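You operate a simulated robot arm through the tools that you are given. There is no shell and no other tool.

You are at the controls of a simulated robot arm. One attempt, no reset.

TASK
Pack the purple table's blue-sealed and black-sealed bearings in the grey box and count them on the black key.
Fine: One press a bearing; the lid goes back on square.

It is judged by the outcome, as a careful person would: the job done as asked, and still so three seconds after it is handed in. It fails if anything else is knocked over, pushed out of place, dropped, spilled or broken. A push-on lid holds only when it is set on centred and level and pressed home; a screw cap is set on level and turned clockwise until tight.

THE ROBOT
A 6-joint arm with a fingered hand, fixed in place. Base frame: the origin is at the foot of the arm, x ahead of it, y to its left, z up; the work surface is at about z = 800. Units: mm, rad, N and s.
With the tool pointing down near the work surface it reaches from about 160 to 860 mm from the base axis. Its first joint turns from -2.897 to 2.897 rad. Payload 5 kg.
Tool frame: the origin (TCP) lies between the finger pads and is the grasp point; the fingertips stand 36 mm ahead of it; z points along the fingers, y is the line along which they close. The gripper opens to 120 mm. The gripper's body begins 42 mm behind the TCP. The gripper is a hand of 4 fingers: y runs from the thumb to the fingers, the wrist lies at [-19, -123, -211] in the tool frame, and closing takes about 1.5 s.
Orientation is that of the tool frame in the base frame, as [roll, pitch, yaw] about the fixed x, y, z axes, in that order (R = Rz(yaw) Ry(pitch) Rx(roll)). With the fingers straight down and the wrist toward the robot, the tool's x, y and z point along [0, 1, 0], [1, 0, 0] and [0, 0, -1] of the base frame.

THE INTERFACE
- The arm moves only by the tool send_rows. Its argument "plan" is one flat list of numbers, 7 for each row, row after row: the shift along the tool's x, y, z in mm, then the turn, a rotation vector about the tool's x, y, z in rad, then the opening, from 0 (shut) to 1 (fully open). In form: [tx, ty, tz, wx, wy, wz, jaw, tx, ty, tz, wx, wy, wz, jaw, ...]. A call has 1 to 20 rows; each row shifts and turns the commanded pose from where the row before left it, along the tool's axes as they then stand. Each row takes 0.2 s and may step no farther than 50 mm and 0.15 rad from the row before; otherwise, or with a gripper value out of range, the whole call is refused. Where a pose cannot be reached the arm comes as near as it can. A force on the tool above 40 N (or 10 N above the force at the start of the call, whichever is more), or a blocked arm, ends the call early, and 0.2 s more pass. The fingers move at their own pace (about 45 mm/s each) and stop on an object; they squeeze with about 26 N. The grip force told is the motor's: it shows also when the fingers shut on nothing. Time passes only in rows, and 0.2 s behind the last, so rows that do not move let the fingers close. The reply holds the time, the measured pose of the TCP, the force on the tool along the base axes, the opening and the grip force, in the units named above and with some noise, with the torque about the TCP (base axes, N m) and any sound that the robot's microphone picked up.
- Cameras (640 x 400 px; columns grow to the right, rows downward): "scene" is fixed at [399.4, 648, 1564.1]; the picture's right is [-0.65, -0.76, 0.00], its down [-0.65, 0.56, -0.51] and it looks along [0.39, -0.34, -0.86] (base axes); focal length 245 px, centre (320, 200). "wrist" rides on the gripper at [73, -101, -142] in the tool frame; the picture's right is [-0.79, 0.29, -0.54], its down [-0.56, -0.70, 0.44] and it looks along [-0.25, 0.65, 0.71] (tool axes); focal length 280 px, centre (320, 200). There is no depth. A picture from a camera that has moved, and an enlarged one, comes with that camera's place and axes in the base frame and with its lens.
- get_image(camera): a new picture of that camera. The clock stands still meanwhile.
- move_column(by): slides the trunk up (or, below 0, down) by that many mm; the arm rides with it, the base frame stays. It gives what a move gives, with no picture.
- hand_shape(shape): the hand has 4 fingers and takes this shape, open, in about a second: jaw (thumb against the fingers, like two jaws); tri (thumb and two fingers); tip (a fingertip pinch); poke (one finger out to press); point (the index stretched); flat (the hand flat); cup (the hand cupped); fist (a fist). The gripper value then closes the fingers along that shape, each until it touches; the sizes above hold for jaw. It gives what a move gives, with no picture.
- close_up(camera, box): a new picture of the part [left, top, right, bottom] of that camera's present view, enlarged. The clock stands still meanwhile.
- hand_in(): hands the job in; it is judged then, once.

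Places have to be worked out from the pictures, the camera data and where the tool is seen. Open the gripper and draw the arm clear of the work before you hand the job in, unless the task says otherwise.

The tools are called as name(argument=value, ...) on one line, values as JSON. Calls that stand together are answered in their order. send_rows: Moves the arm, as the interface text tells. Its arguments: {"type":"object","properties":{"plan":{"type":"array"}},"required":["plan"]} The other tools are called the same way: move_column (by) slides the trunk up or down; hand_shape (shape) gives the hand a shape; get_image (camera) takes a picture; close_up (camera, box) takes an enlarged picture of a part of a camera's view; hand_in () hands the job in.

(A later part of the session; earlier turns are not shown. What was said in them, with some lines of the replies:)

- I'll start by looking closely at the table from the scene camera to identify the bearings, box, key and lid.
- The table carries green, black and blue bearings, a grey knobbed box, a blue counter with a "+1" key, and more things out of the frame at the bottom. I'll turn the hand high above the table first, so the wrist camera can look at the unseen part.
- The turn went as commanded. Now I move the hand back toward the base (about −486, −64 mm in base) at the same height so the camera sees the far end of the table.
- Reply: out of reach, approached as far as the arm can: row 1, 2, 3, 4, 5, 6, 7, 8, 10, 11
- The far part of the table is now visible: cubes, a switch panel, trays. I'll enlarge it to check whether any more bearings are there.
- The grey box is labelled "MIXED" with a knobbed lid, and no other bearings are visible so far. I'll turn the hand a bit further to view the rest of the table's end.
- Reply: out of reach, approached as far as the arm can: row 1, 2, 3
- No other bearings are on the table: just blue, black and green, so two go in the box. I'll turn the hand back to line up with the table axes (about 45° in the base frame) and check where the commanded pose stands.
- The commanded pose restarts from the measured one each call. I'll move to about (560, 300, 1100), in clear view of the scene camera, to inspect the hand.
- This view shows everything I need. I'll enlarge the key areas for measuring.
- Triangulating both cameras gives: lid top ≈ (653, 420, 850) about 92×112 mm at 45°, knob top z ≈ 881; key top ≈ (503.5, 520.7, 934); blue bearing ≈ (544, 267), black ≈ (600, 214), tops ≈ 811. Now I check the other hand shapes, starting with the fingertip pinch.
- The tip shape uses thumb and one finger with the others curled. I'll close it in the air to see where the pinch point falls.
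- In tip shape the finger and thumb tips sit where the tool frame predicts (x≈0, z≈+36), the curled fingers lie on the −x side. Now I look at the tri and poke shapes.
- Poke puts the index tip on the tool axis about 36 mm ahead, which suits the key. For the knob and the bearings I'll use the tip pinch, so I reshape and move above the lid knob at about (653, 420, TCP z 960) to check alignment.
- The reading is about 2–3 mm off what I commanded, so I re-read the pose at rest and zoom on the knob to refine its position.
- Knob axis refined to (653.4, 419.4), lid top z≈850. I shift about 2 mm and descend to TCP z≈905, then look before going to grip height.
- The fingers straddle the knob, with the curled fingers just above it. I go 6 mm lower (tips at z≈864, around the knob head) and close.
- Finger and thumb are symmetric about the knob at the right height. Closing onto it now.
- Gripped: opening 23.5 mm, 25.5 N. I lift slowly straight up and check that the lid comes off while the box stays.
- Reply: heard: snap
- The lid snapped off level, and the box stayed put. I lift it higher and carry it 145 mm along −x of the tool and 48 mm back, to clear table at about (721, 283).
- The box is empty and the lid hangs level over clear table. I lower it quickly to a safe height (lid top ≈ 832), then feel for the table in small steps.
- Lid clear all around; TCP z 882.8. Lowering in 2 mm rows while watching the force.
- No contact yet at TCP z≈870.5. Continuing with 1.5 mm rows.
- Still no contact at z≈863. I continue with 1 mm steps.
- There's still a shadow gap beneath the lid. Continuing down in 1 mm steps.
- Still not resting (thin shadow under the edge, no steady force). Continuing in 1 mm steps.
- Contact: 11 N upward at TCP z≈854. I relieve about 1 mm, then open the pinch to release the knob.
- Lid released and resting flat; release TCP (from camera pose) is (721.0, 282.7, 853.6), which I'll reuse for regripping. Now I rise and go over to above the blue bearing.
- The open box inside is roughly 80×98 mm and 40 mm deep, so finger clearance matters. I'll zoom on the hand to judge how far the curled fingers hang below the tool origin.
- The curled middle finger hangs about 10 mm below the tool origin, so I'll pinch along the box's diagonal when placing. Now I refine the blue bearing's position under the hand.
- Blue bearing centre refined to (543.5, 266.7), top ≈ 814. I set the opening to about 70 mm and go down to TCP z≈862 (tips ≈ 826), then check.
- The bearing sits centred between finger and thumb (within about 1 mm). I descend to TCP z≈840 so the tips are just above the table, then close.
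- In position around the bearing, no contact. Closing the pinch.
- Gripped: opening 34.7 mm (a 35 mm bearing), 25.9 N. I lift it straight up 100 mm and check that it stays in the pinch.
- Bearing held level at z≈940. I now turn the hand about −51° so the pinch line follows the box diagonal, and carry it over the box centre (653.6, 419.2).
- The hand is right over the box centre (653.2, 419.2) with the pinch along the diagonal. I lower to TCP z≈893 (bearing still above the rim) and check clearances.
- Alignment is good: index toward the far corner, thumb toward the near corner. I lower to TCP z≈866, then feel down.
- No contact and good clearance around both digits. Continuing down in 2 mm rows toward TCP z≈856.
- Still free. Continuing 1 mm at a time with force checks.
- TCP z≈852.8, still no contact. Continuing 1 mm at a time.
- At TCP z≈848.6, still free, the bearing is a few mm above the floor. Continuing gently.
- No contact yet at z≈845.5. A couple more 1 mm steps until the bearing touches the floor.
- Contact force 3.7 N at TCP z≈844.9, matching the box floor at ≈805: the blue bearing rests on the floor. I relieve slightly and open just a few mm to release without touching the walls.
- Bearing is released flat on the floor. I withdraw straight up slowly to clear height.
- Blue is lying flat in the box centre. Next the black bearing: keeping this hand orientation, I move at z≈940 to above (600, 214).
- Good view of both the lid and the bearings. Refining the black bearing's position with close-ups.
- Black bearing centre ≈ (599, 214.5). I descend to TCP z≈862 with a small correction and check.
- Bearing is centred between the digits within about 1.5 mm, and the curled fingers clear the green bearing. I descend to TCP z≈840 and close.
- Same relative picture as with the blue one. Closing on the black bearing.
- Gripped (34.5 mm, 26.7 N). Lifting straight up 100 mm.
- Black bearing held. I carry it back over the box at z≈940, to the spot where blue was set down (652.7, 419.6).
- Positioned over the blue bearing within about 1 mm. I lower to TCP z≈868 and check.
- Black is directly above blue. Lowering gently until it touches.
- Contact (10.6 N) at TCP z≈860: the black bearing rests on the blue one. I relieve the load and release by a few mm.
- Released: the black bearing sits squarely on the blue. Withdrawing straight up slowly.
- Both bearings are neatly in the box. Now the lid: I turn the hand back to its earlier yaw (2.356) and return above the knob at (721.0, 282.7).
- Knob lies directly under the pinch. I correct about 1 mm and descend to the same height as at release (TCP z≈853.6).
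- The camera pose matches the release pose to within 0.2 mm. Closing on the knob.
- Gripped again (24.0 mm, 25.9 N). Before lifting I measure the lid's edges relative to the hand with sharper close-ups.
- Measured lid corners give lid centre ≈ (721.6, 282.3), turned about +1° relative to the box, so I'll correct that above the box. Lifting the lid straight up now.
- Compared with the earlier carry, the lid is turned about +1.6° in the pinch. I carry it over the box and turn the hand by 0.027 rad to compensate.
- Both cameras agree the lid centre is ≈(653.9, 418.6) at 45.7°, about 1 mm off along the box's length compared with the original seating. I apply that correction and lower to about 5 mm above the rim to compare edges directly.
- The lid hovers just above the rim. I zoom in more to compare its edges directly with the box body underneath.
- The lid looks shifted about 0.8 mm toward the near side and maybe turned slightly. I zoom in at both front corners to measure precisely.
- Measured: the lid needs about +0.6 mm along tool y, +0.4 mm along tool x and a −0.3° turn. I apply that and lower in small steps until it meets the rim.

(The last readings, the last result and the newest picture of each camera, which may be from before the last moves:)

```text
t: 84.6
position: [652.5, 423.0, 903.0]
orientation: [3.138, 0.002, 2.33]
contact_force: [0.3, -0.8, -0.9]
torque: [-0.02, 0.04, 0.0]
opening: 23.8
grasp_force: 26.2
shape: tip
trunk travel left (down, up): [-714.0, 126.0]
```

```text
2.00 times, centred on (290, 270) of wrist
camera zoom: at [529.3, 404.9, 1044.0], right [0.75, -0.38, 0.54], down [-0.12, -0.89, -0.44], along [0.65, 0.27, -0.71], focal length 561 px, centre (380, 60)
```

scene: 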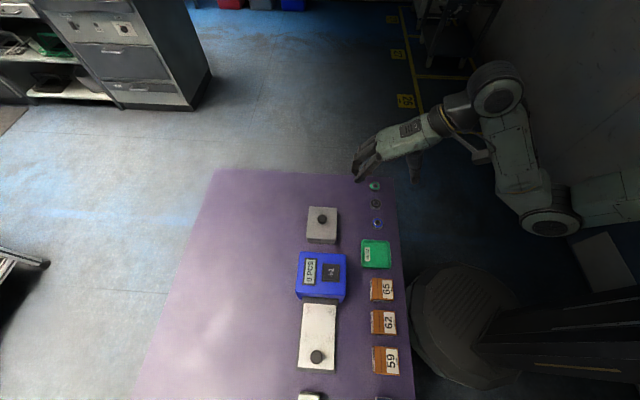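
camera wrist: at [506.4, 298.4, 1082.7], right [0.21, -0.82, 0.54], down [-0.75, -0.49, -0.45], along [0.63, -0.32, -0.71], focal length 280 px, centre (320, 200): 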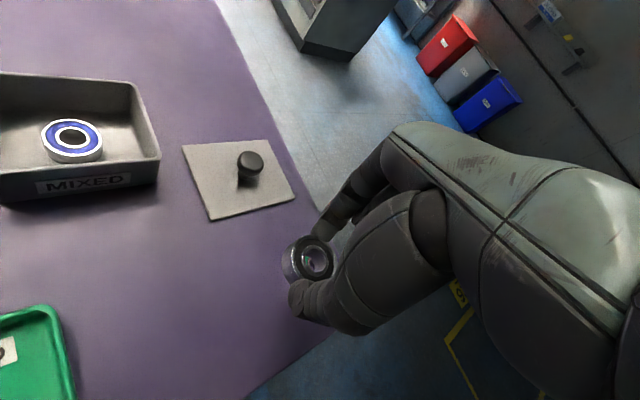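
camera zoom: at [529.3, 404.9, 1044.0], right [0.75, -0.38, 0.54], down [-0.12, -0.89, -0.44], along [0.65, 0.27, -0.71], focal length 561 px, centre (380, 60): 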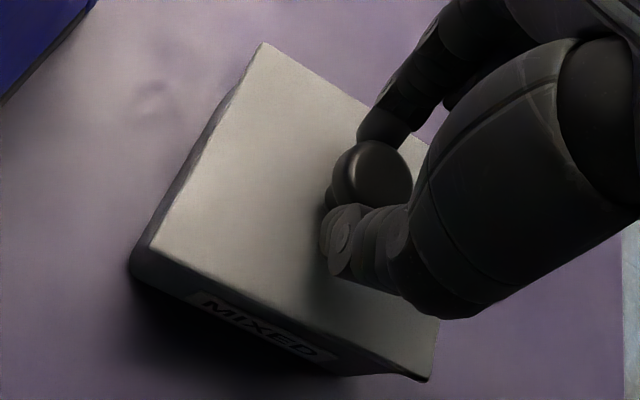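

Now the lid is centred across the box (within ~0.1–0.4 mm) and its front edge is parallel to the box. Lowering in 1 mm steps.

send_rows(plan=[0, 0, 1, 0, 0, 0, 0, 0, 0, 1, 0, 0, 0, 0])

send_rows(plan=[0, 0, 1, 0, 0, 0, 0])

send_rows(plan=[0, 0, 1, 0, 0, 0, 0])

close_up(camera="scene", box=[300, 225, 345, 250])

close_up(camera="wrist", box=[190, 170, 390, 370])

```text
t: 85.2
position: [652.8, 421.9, 900.9]
orientation: [3.139, 0.001, 2.327]
contact_force: [-0.1, -0.1, -0.3]
torque: [0.03, -0.03, -0.02]
opening: 23.9
grasp_force: 25.8
shape: tip
trunk travel left (down, up): [-714.0, 126.0]
```

```text
t: 85.6
position: [653.7, 421.3, 897.5]
orientation: [3.138, 0.001, 2.329]
contact_force: [0.6, -1.0, -0.2]
torque: [0.01, -0.01, 0.01]
opening: 23.7
grasp_force: 26.5
shape: tip
trunk travel left (down, up): [-714.0, 126.0]
```

```text
t: 86.0
position: [653.7, 421.8, 899.4]
orientation: [3.136, 0.002, 2.33]
contact_force: [-0.8, -0.1, 4.6]
torque: [-0.05, 0.06, 0.0]
opening: 23.9
grasp_force: 26.1
shape: tip
trunk travel left (down, up): [-714.0, 126.0]
heard: snap
```

```text
14.22 times, centred on (322, 238) of scene
camera zoom: at [399.4, 648.0, 1564.1], right [-0.65, -0.76, 0.0], down [-0.65, 0.56, -0.51], along [0.39, -0.34, -0.86], focal length 3486 px, centre (284, -333)
```

zoom: 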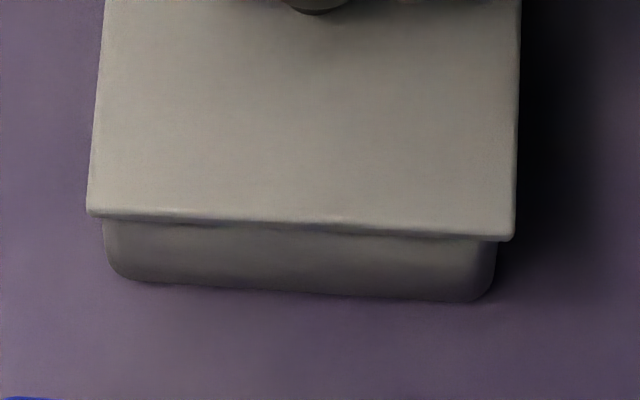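

```text
2.00 times, centred on (290, 270) of wrist
camera zoom: at [528.9, 404.8, 1040.8], right [0.75, -0.38, 0.54], down [-0.12, -0.89, -0.45], along [0.65, 0.27, -0.71], focal length 561 px, centre (380, 60)
```

zoom: 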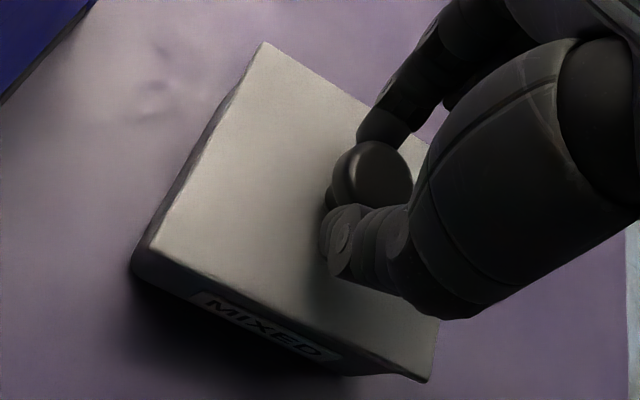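

A snap was heard at 4.6 N: the lid has gone on. I press a little further to make sure it's home.

send_rows(plan=[0, 0, 1, 0, 0, 0, 0])

send_rows(plan=[0, 0, 1, 0, 0, 0, 0])

send_rows(plan=[0, 0, 1, 0, 0, 0, 0])

close_up(camera="scene", box=[300, 225, 345, 250])

```text
t: 86.4
position: [652.1, 422.7, 898.7]
orientation: [3.136, 0.002, 2.327]
contact_force: [-1.7, -1.3, 7.9]
torque: [-0.05, 0.1, -0.02]
opening: 23.7
grasp_force: 26.0
shape: tip
trunk travel left (down, up): [-714.0, 126.0]
```

```text
t: 86.8
position: [653.1, 421.5, 898.4]
orientation: [3.133, 0.001, 2.329]
contact_force: [-1.4, -1.2, 12.0]
torque: [-0.08, 0.1, 0.0]
opening: 23.9
grasp_force: 25.9
shape: tip
trunk travel left (down, up): [-714.0, 126.0]
```

```text
t: 87.2
position: [652.4, 422.9, 897.8]
orientation: [3.133, 0.001, 2.329]
contact_force: [-0.2, -0.4, 16.9]
torque: [-0.1, 0.08, -0.03]
opening: 24.4
grasp_force: 25.4
shape: tip
trunk travel left (down, up): [-714.0, 126.0]
```

```text
14.22 times, centred on (322, 238) of scene
camera zoom: at [399.4, 648.0, 1564.1], right [-0.65, -0.76, 0.0], down [-0.65, 0.56, -0.51], along [0.39, -0.34, -0.86], focal length 3486 px, centre (284, -333)
```

zoom: 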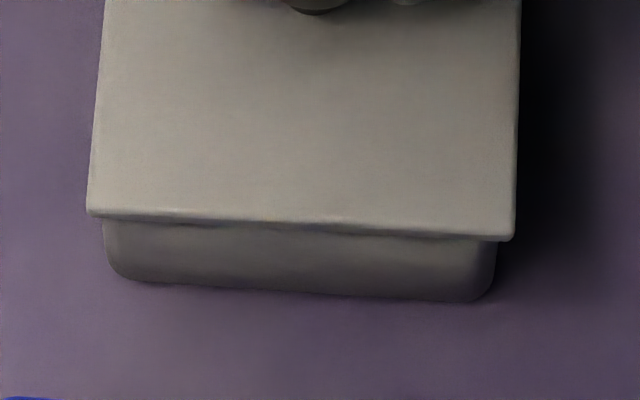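

The lid no longer moves under 17 N, so it's home. I relieve the load (about 3 mm of commanded travel) and open the pinch.

send_rows(plan=[0, 0, -1.5, 0, 0, 0, 0, 0, 0, -1.5, 0, 0, 0, 0])

send_rows(plan=[0, 0, 0, 0, 0, 0, 0.3, 0, 0, 0, 0, 0, 0, 0.45, 0, 0, 0, 0, 0, 0, 0.6, 0, 0, 0, 0, 0, 0, 0.7, 0, 0, 0, 0, 0, 0, 0.7])

close_up(camera="scene", box=[300, 200, 345, 250])

close_up(camera="wrist", box=[190, 170, 390, 370])

```text
t: 87.8
position: [651.7, 422.5, 898.0]
orientation: [3.138, 0.002, 2.328]
contact_force: [2.5, 1.7, 10.2]
torque: [0.02, -0.06, -0.02]
opening: 24.3
grasp_force: 26.6
shape: tip
trunk travel left (down, up): [-714.0, 126.0]
```

```text
t: 89.0
position: [652.9, 422.3, 898.0]
orientation: [3.138, 0.002, 2.329]
contact_force: [0.2, 0.3, 0.8]
torque: [-0.04, 0.01, 0.0]
opening: 83.4
grasp_force: 0.1
shape: tip
trunk travel left (down, up): [-714.0, 126.0]
```

```text
8.00 times, centred on (322, 225) of scene
camera zoom: at [399.4, 648.0, 1564.1], right [-0.65, -0.76, 0.0], down [-0.65, 0.56, -0.51], along [0.39, -0.34, -0.86], focal length 1961 px, centre (300, 0)
```

zoom: 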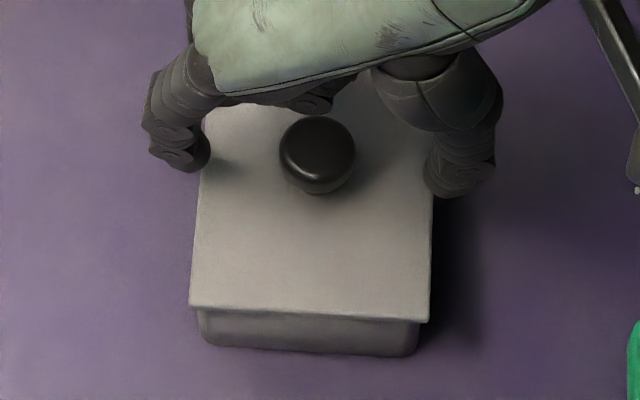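

```text
2.00 times, centred on (290, 270) of wrist
camera zoom: at [529.1, 404.8, 1040.0], right [0.75, -0.38, 0.54], down [-0.12, -0.89, -0.44], along [0.65, 0.27, -0.71], focal length 561 px, centre (380, 60)
```

zoom: 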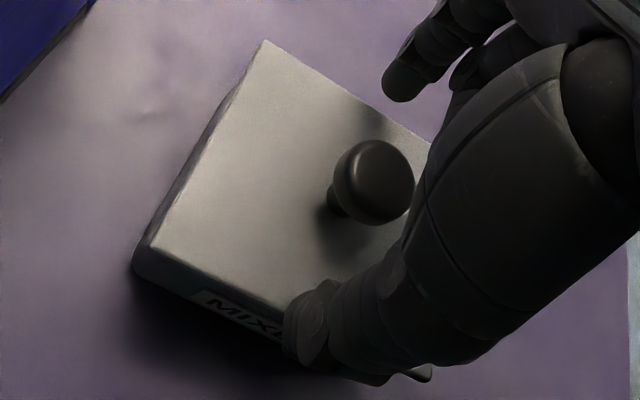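

The lid sits flush with the fingers clear. I rise well above it, then form the poke shape.

send_rows(plan=[0, 0, -4, 0, 0, 0, 0.75, 0, 0, -10, 0, 0, 0, 0.75, 0, 0, -18, 0, 0, 0, 0.75, 0, 0, -25, 0, 0, 0, 0.75, 0, 0, -30, 0, 0, 0, 0.75, 0, 0, -30, 0, 0, 0, 0.75, 0, 0, 0, 0, 0, 0, 0.75])

hand_shape(shape="poke")

send_rows(plan=[25, -5.7, 0, 0, 0, 0, 0, 36, -8.2, 0, 0, 0, 0, 0, 40, -9.1, 0, 0, 0, 0, 0, 40, -9.1, 0, 0, 0, 0, 0, 33.8, -7.7, 0, 0, 0, 0, 0, 0, 0, 0, 0, 0, 0, 0])

get_image(camera="wrist")

close_up(camera="scene", box=[280, 190, 380, 310])

```text
t: 90.6
position: [652.8, 421.6, 1013.6]
orientation: [3.137, 0.001, 2.329]
contact_force: [0.1, -0.4, 1.8]
torque: [0.0, 0.01, 0.05]
opening: 89.8
grasp_force: 0.1
shape: tip
trunk travel left (down, up): [-714.0, 126.0]
```

```text
t: 91.5
position: [652.9, 421.1, 1015.4]
orientation: [3.138, 0.004, 2.328]
contact_force: [-0.3, 0.8, 0.1]
torque: [0.0, 0.01, 0.01]
opening: 0.4
grasp_force: 0.1
shape: poke
trunk travel left (down, up): [-714.0, 126.0]
```

```text
t: 92.9
position: [505.1, 521.4, 1012.7]
orientation: [3.138, -0.002, 2.329]
contact_force: [-0.4, -0.3, 0.5]
torque: [0.0, -0.01, 0.02]
opening: 0.0
grasp_force: 25.7
shape: jaw
trunk travel left (down, up): [-714.0, 126.0]
```

```text
taken
camera wrist: at [380.7, 504.0, 1155.7], right [0.75, -0.38, 0.54], down [-0.12, -0.89, -0.45], along [0.65, 0.27, -0.71], focal length 280 px, centre (320, 200)
```

wrist: 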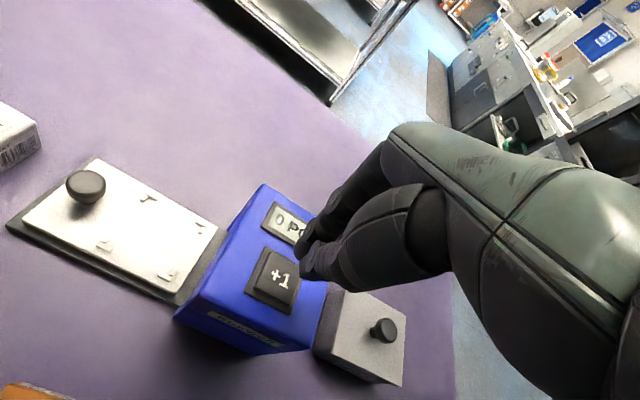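

```text
3.33 times, centred on (330, 250) of scene
camera zoom: at [399.4, 648.0, 1564.1], right [-0.65, -0.76, 0.0], down [-0.65, 0.56, -0.51], along [0.39, -0.34, -0.86], focal length 817 px, centre (287, 33)
```

zoom: 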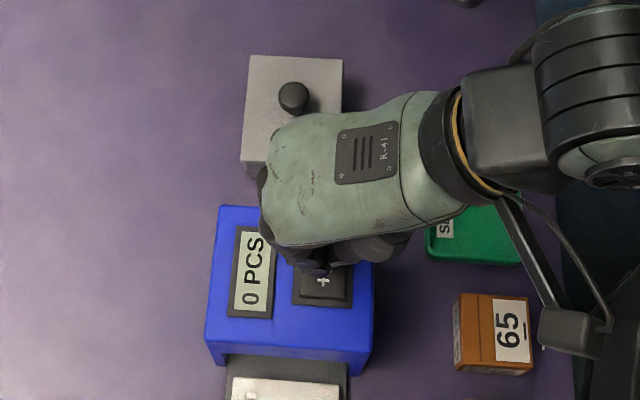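

Sending value 0 turned the hand back into a closed jaw. I re-form the poke shape and try a still row with value 1 to see if it holds.

hand_shape(shape="poke")

send_rows(plan=[0, 0, 0, 0, 0, 0, 1])

close_up(camera="scene", box=[290, 210, 370, 290])

close_up(camera="wrist", box=[200, 140, 400, 360])

```text
t: 93.8
position: [503.4, 522.5, 1011.5]
orientation: [3.139, 0.002, 2.328]
contact_force: [0.6, 0.5, -0.6]
torque: [-0.02, 0.0, 0.0]
opening: 0.0
grasp_force: 0.0
shape: poke
trunk travel left (down, up): [-714.0, 126.0]
```

```text
t: 94.2
position: [503.8, 521.7, 1015.1]
orientation: [3.137, 0.002, 2.329]
contact_force: [-0.6, 0.4, -0.8]
torque: [0.02, -0.03, -0.02]
opening: 0.0
grasp_force: 0.1
shape: poke
trunk travel left (down, up): [-714.0, 126.0]
```

```text
5.00 times, centred on (330, 250) of scene
camera zoom: at [399.4, 648.0, 1564.1], right [-0.65, -0.76, 0.0], down [-0.65, 0.56, -0.51], along [0.39, -0.34, -0.86], focal length 1226 px, centre (270, -50)
```

zoom: 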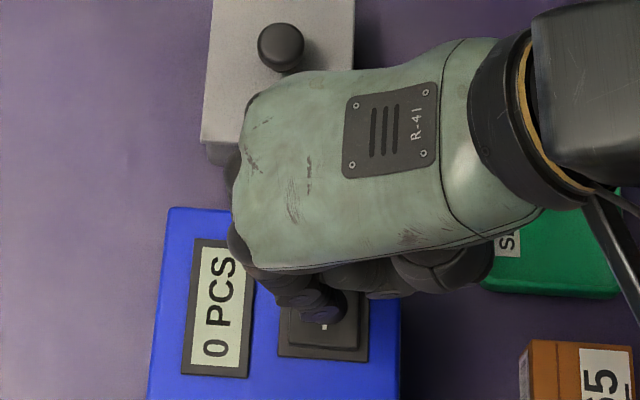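

```text
1.82 times, centred on (300, 250) of wrist
camera zoom: at [380.3, 504.3, 1155.6], right [0.75, -0.38, 0.54], down [-0.12, -0.89, -0.44], along [0.65, 0.27, -0.71], focal length 510 px, centre (356, 109)
```

zoom: 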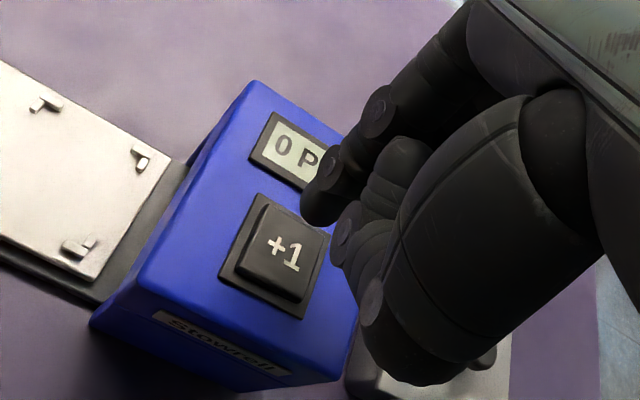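

Poke holds with value 1 and the tip is right above the "+1" key at (503.8, 520.7); display reads 0 PCS. I descend to about 8 mm above the key and look.

send_rows(plan=[0, 0, 12, 0, 0, 0, 1, 0, 0, 14, 0, 0, 0, 1, 0, 0, 8, 0, 0, 0, 1, 0, 0, 4, 0, 0, 0, 1, 0, 0, 0, 0, 0, 0, 1])

close_up(camera="wrist", box=[200, 140, 400, 360])

close_up(camera="scene", box=[300, 240, 360, 300])

```text
t: 95.4
position: [503.1, 522.3, 975.3]
orientation: [3.139, 0.002, 2.328]
contact_force: [-0.4, 0.3, 0.5]
torque: [0.0, 0.01, 0.02]
opening: 0.0
grasp_force: 0.0
shape: poke
trunk travel left (down, up): [-714.0, 126.0]
```

```text
1.82 times, centred on (300, 250) of wrist
camera zoom: at [380.3, 504.2, 1118.3], right [0.75, -0.38, 0.54], down [-0.12, -0.89, -0.44], along [0.65, 0.27, -0.71], focal length 510 px, centre (356, 109)
```

zoom: 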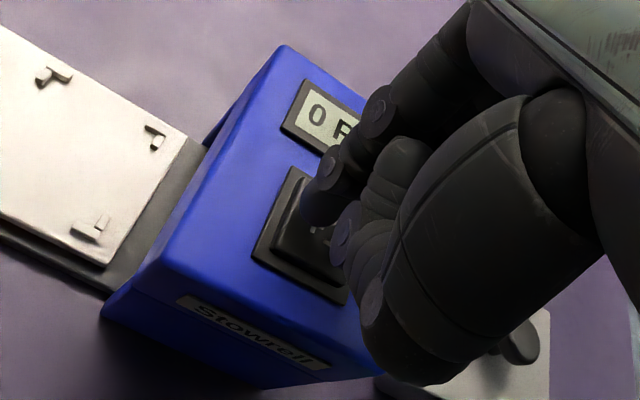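

```text
6.67 times, centred on (330, 270) of scene
camera zoom: at [399.4, 648.0, 1564.1], right [-0.65, -0.76, 0.0], down [-0.65, 0.56, -0.51], along [0.39, -0.34, -0.86], focal length 1634 px, centre (253, -267)
```

zoom: 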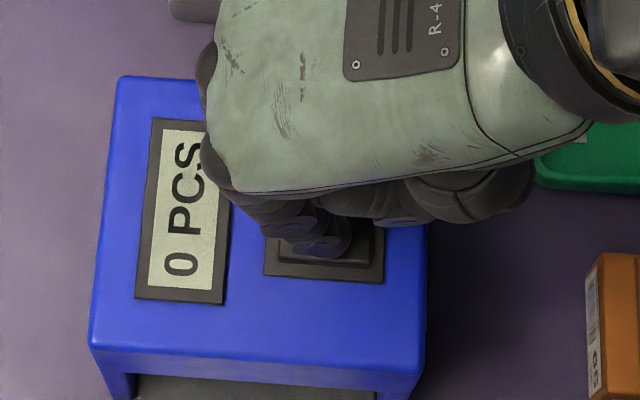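

The tip is centred over the key, about 5–10 mm above it. I press down in small steps, listening for a click.

send_rows(plan=[0, 0, 1.5, 0, 0, 0, 1, 0, 0, 1.5, 0, 0, 0, 1])

send_rows(plan=[0, 0, 1.5, 0, 0, 0, 1, 0, 0, 1.5, 0, 0, 0, 1])

send_rows(plan=[0, 0, 1, 0, 0, 0, 1])

```text
t: 96.0
position: [503.3, 521.2, 974.0]
orientation: [3.138, 0.002, 2.329]
contact_force: [0.5, -0.3, 0.0]
torque: [0.0, 0.0, -0.03]
opening: 0.1
grasp_force: 0.1
shape: poke
trunk travel left (down, up): [-714.0, 126.0]
```

```text
t: 96.6
position: [503.8, 522.2, 971.3]
orientation: [3.136, 0.002, 2.328]
contact_force: [0.2, 1.1, 1.5]
torque: [0.01, 0.01, 0.03]
opening: 0.2
grasp_force: 0.2
shape: poke
trunk travel left (down, up): [-714.0, 126.0]
```

```text
t: 97.0
position: [502.9, 522.2, 969.5]
orientation: [3.136, 0.003, 2.329]
contact_force: [0.0, -0.4, 2.0]
torque: [-0.02, -0.05, 0.02]
opening: 0.2
grasp_force: 0.0
shape: poke
trunk travel left (down, up): [-714.0, 126.0]
```

Contact begins (2 N) at TCP z≈969.5. Continuing 1 mm at a time until the click.

send_rows(plan=[0, 0, 1, 0, 0, 0, 1])

close_up(camera="scene", box=[300, 240, 360, 300])

```text
t: 97.4
position: [503.3, 520.8, 969.5]
orientation: [3.135, 0.002, 2.326]
contact_force: [1.1, 0.6, 2.8]
torque: [-0.02, -0.05, -0.02]
opening: 0.0
grasp_force: 0.0
shape: poke
trunk travel left (down, up): [-714.0, 126.0]
heard: click
```

```text
6.67 times, centred on (330, 270) of scene
camera zoom: at [399.4, 648.0, 1564.1], right [-0.65, -0.76, 0.0], down [-0.65, 0.56, -0.51], along [0.39, -0.34, -0.86], focal length 1634 px, centre (253, -267)
```

zoom: 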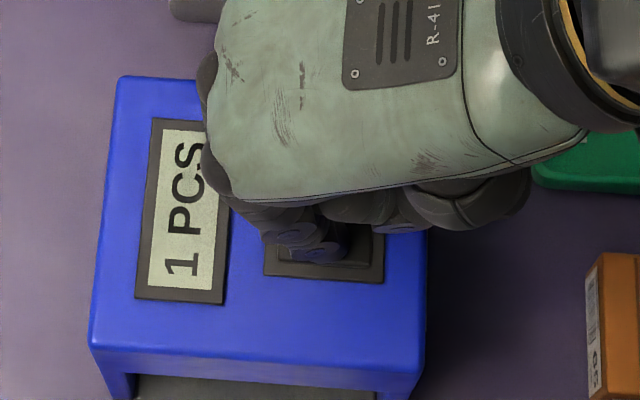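

Click heard and the display shows 1 PCS. I retract straight up to let the key come back and re-check the display.

send_rows(plan=[0, 0, -4, 0, 0, 0, 1, 0, 0, -6, 0, 0, 0, 1, 0, 0, 0, 0, 0, 0, 1, 0, 0, 0, 0, 0, 0, 1])

close_up(camera="scene", box=[300, 240, 360, 300])

```text
t: 98.4
position: [502.0, 522.3, 978.5]
orientation: [3.137, 0.004, 2.326]
contact_force: [-0.7, -0.2, 0.0]
torque: [0.01, 0.0, -0.02]
opening: 0.1
grasp_force: 0.1
shape: poke
trunk travel left (down, up): [-714.0, 126.0]
```

```text
6.67 times, centred on (330, 270) of scene
camera zoom: at [399.4, 648.0, 1564.1], right [-0.65, -0.76, 0.0], down [-0.65, 0.56, -0.51], along [0.39, -0.34, -0.86], focal length 1634 px, centre (253, -267)
```

zoom: 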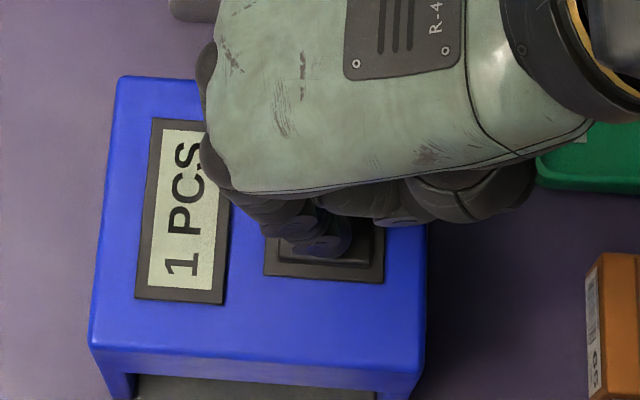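

Display stays at 1 PCS with the finger off the key. Now the second press, for the second bearing.

send_rows(plan=[0, 0, 3, 0, 0, 0, 1, 0, 0, 3, 0, 0, 0, 1, 0, 0, 2, 0, 0, 0, 1])

send_rows(plan=[0, 0, 1, 0, 0, 0, 1])

```text
t: 99.2
position: [503.3, 522.1, 970.2]
orientation: [3.136, 0.002, 2.328]
contact_force: [-0.4, 1.0, 0.8]
torque: [0.01, -0.01, -0.03]
opening: 0.0
grasp_force: 0.0
shape: poke
trunk travel left (down, up): [-714.0, 126.0]
```

```text
t: 99.6
position: [503.1, 522.4, 969.8]
orientation: [3.136, 0.002, 2.328]
contact_force: [0.7, 0.5, 1.9]
torque: [0.01, -0.05, 0.03]
opening: 0.1
grasp_force: 0.0
shape: poke
trunk travel left (down, up): [-714.0, 126.0]
```

In contact (1.9 N), no click yet; 1 mm more.

send_rows(plan=[0, 0, 1, 0, 0, 0, 1])

close_up(camera="scene", box=[300, 240, 360, 300])

```text
t: 100.0
position: [503.4, 522.1, 969.0]
orientation: [3.136, 0.002, 2.328]
contact_force: [0.8, 1.3, 3.0]
torque: [-0.02, -0.05, 0.04]
opening: 0.1
grasp_force: 0.2
shape: poke
trunk travel left (down, up): [-714.0, 126.0]
heard: click
```

```text
6.67 times, centred on (330, 270) of scene
camera zoom: at [399.4, 648.0, 1564.1], right [-0.65, -0.76, 0.0], down [-0.65, 0.56, -0.51], along [0.39, -0.34, -0.86], focal length 1634 px, centre (253, -267)
```

zoom: 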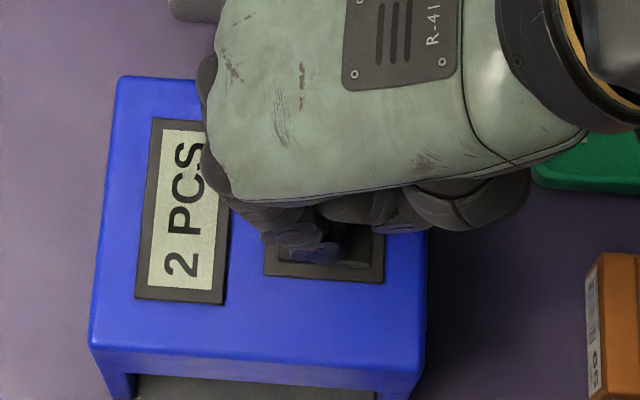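

Second click, display shows 2 PCS. I retract straight up, well clear, and move the arm back from the work.

send_rows(plan=[0, 0, -5, 0, 0, 0, 1, 0, 0, -10, 0, 0, 0, 1, 0, 0, -20, 0, 0, 0, 1, 0, 0, -30, 0, 0, 0, 1, 0, 0, -40, 0, 0, 0, 1, 0, 0, -40, 0, 0, 0, 1, 0, 0, 0, 0, 0, 0, 1])

get_image(camera="scene")

get_image(camera="wrist")

```text
t: 101.6
position: [503.3, 521.8, 1112.2]
orientation: [3.138, 0.001, 2.329]
contact_force: [-0.2, -0.1, -0.3]
torque: [-0.03, 0.02, 0.01]
opening: 0.0
grasp_force: 0.1
shape: poke
trunk travel left (down, up): [-714.0, 126.0]
```

```text
taken
```

scene: 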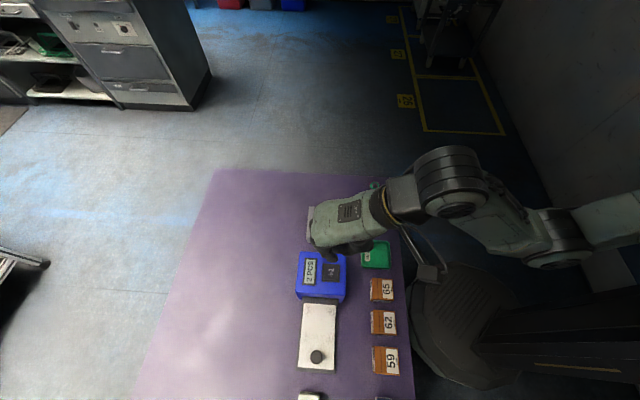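

```text
taken
camera wrist: at [379.7, 505.0, 1255.4], right [0.75, -0.38, 0.54], down [-0.12, -0.89, -0.44], along [0.65, 0.27, -0.71], focal length 280 px, centre (320, 200)
```

wrist: 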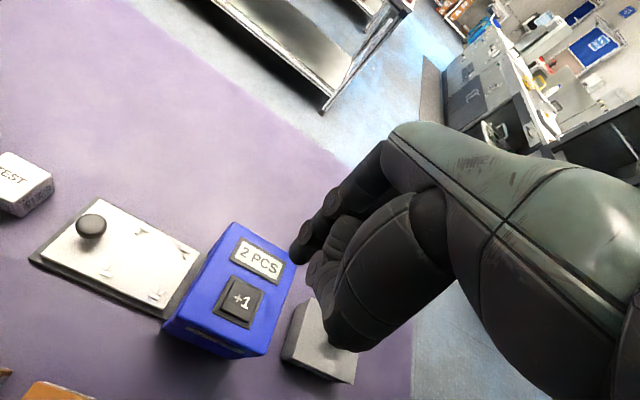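

Count reads 2 PCS. I draw the arm back to the robot's side, high above the table, and open the hand.

send_rows(plan=[-20, -11.3, 0, 0, 0, 0, 1, -36, -20.2, 0, 0, 0, 0, 1, -40, -22.5, 0, 0, 0, 0, 1, -40, -22.5, 0, 0, 0, 0, 1, -40, -22.5, 0, 0, 0, 0, 1, -26.4, -14.5, 0, 0, 0, 0, 1, 0, 0, 0, 0, 0, 0, 1])

hand_shape(shape="jaw")

get_image(camera="scene")

close_up(camera="scene", box=[280, 160, 420, 300])

get_image(camera="wrist")

```text
t: 103.2
position: [558.9, 296.5, 1112.9]
orientation: [3.138, 0.002, 2.331]
contact_force: [-0.9, -0.3, -0.4]
torque: [-0.02, 0.0, 0.02]
opening: 0.1
grasp_force: 0.1
shape: poke
trunk travel left (down, up): [-714.0, 126.0]
```

```text
t: 104.1
position: [560.8, 297.1, 1113.7]
orientation: [3.139, 0.001, 2.329]
contact_force: [0.1, 0.6, 0.5]
torque: [0.01, -0.07, 0.02]
opening: 119.9
grasp_force: 0.0
shape: jaw
trunk travel left (down, up): [-714.0, 126.0]
```

```text
taken
```

scene: 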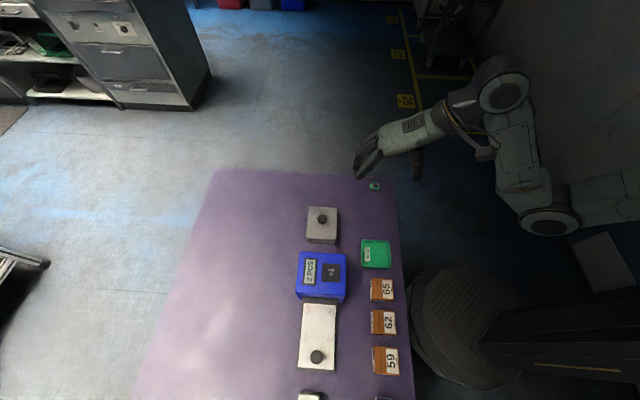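

```text
2.86 times, centred on (350, 230) of scene
camera zoom: at [399.4, 648.0, 1564.1], right [-0.65, -0.76, 0.0], down [-0.65, 0.56, -0.51], along [0.39, -0.34, -0.86], focal length 700 px, centre (234, 114)
```

zoom: 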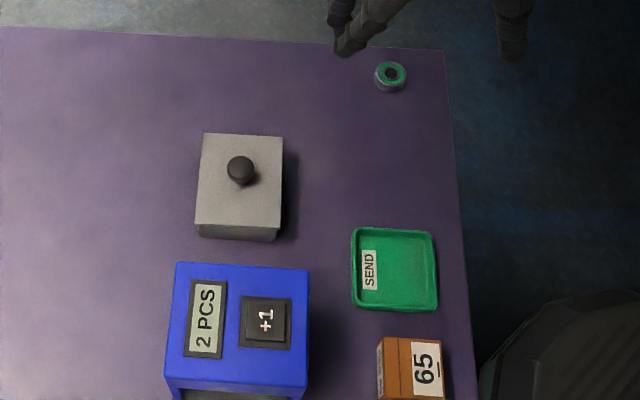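

```text
taken
camera wrist: at [436.5, 278.9, 1254.7], right [0.75, -0.38, 0.54], down [-0.12, -0.89, -0.45], along [0.65, 0.27, -0.71], focal length 280 px, centre (320, 200)
```

wrist: 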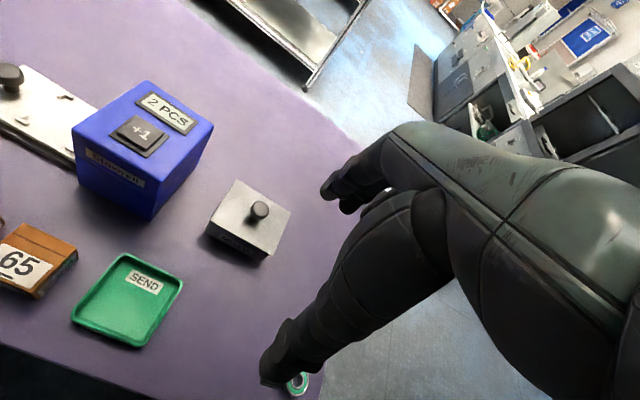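

Everything's in place: 2 PCS, lid on, green bearing untouched. One last close check of the lid's seating before handing in.

close_up(camera="scene", box=[300, 200, 345, 250])

close_up(camera="wrist", box=[190, 160, 310, 270])

```text
8.00 times, centred on (322, 225) of scene
camera zoom: at [399.4, 648.0, 1564.1], right [-0.65, -0.76, 0.0], down [-0.65, 0.56, -0.51], along [0.39, -0.34, -0.86], focal length 1961 px, centre (300, 0)
```

zoom: 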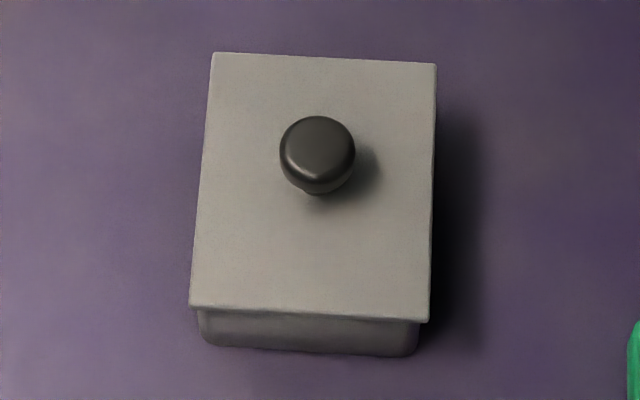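

```text
3.64 times, centred on (250, 215) of wrist
camera zoom: at [436.5, 278.9, 1254.7], right [0.75, -0.38, 0.54], down [-0.12, -0.89, -0.45], along [0.65, 0.27, -0.71], focal length 1020 px, centre (574, 146)
```

zoom: 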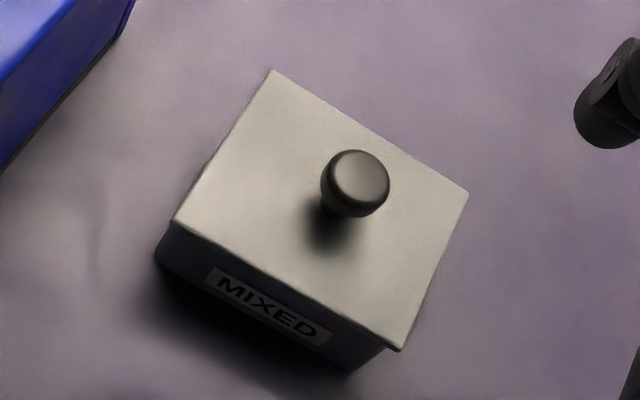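

The lid sits square, level and flush (edges match its original position within about a millimetre). The count is 2, and the arm is clear with the hand open, so I'm handing in.

hand_in()

```text
The job is handed in.
```

I've handed the job in. The blue-sealed and black-sealed bearings are in the grey "MIXED" box, and the counter reads 2 PCS.

- **Bearings:** these were the only blue- and black-sealed bearings I could see on the purple table. They lie flat in the middle of the box, black on top of blue, because the fingers had no room to set them side by side. The green-sealed one stayed where it was.
- **Count:** two presses on the "+1" key. Each gave one click and the display went up by one.
- **Lid:** it snapped back on, and I then pressed it down with about 17 N. In the last pictures it sits level and square, within about 1 mm of where it started.

I saw nothing else on the table knocked or moved. I drew the arm clear and opened the hand before handing in.
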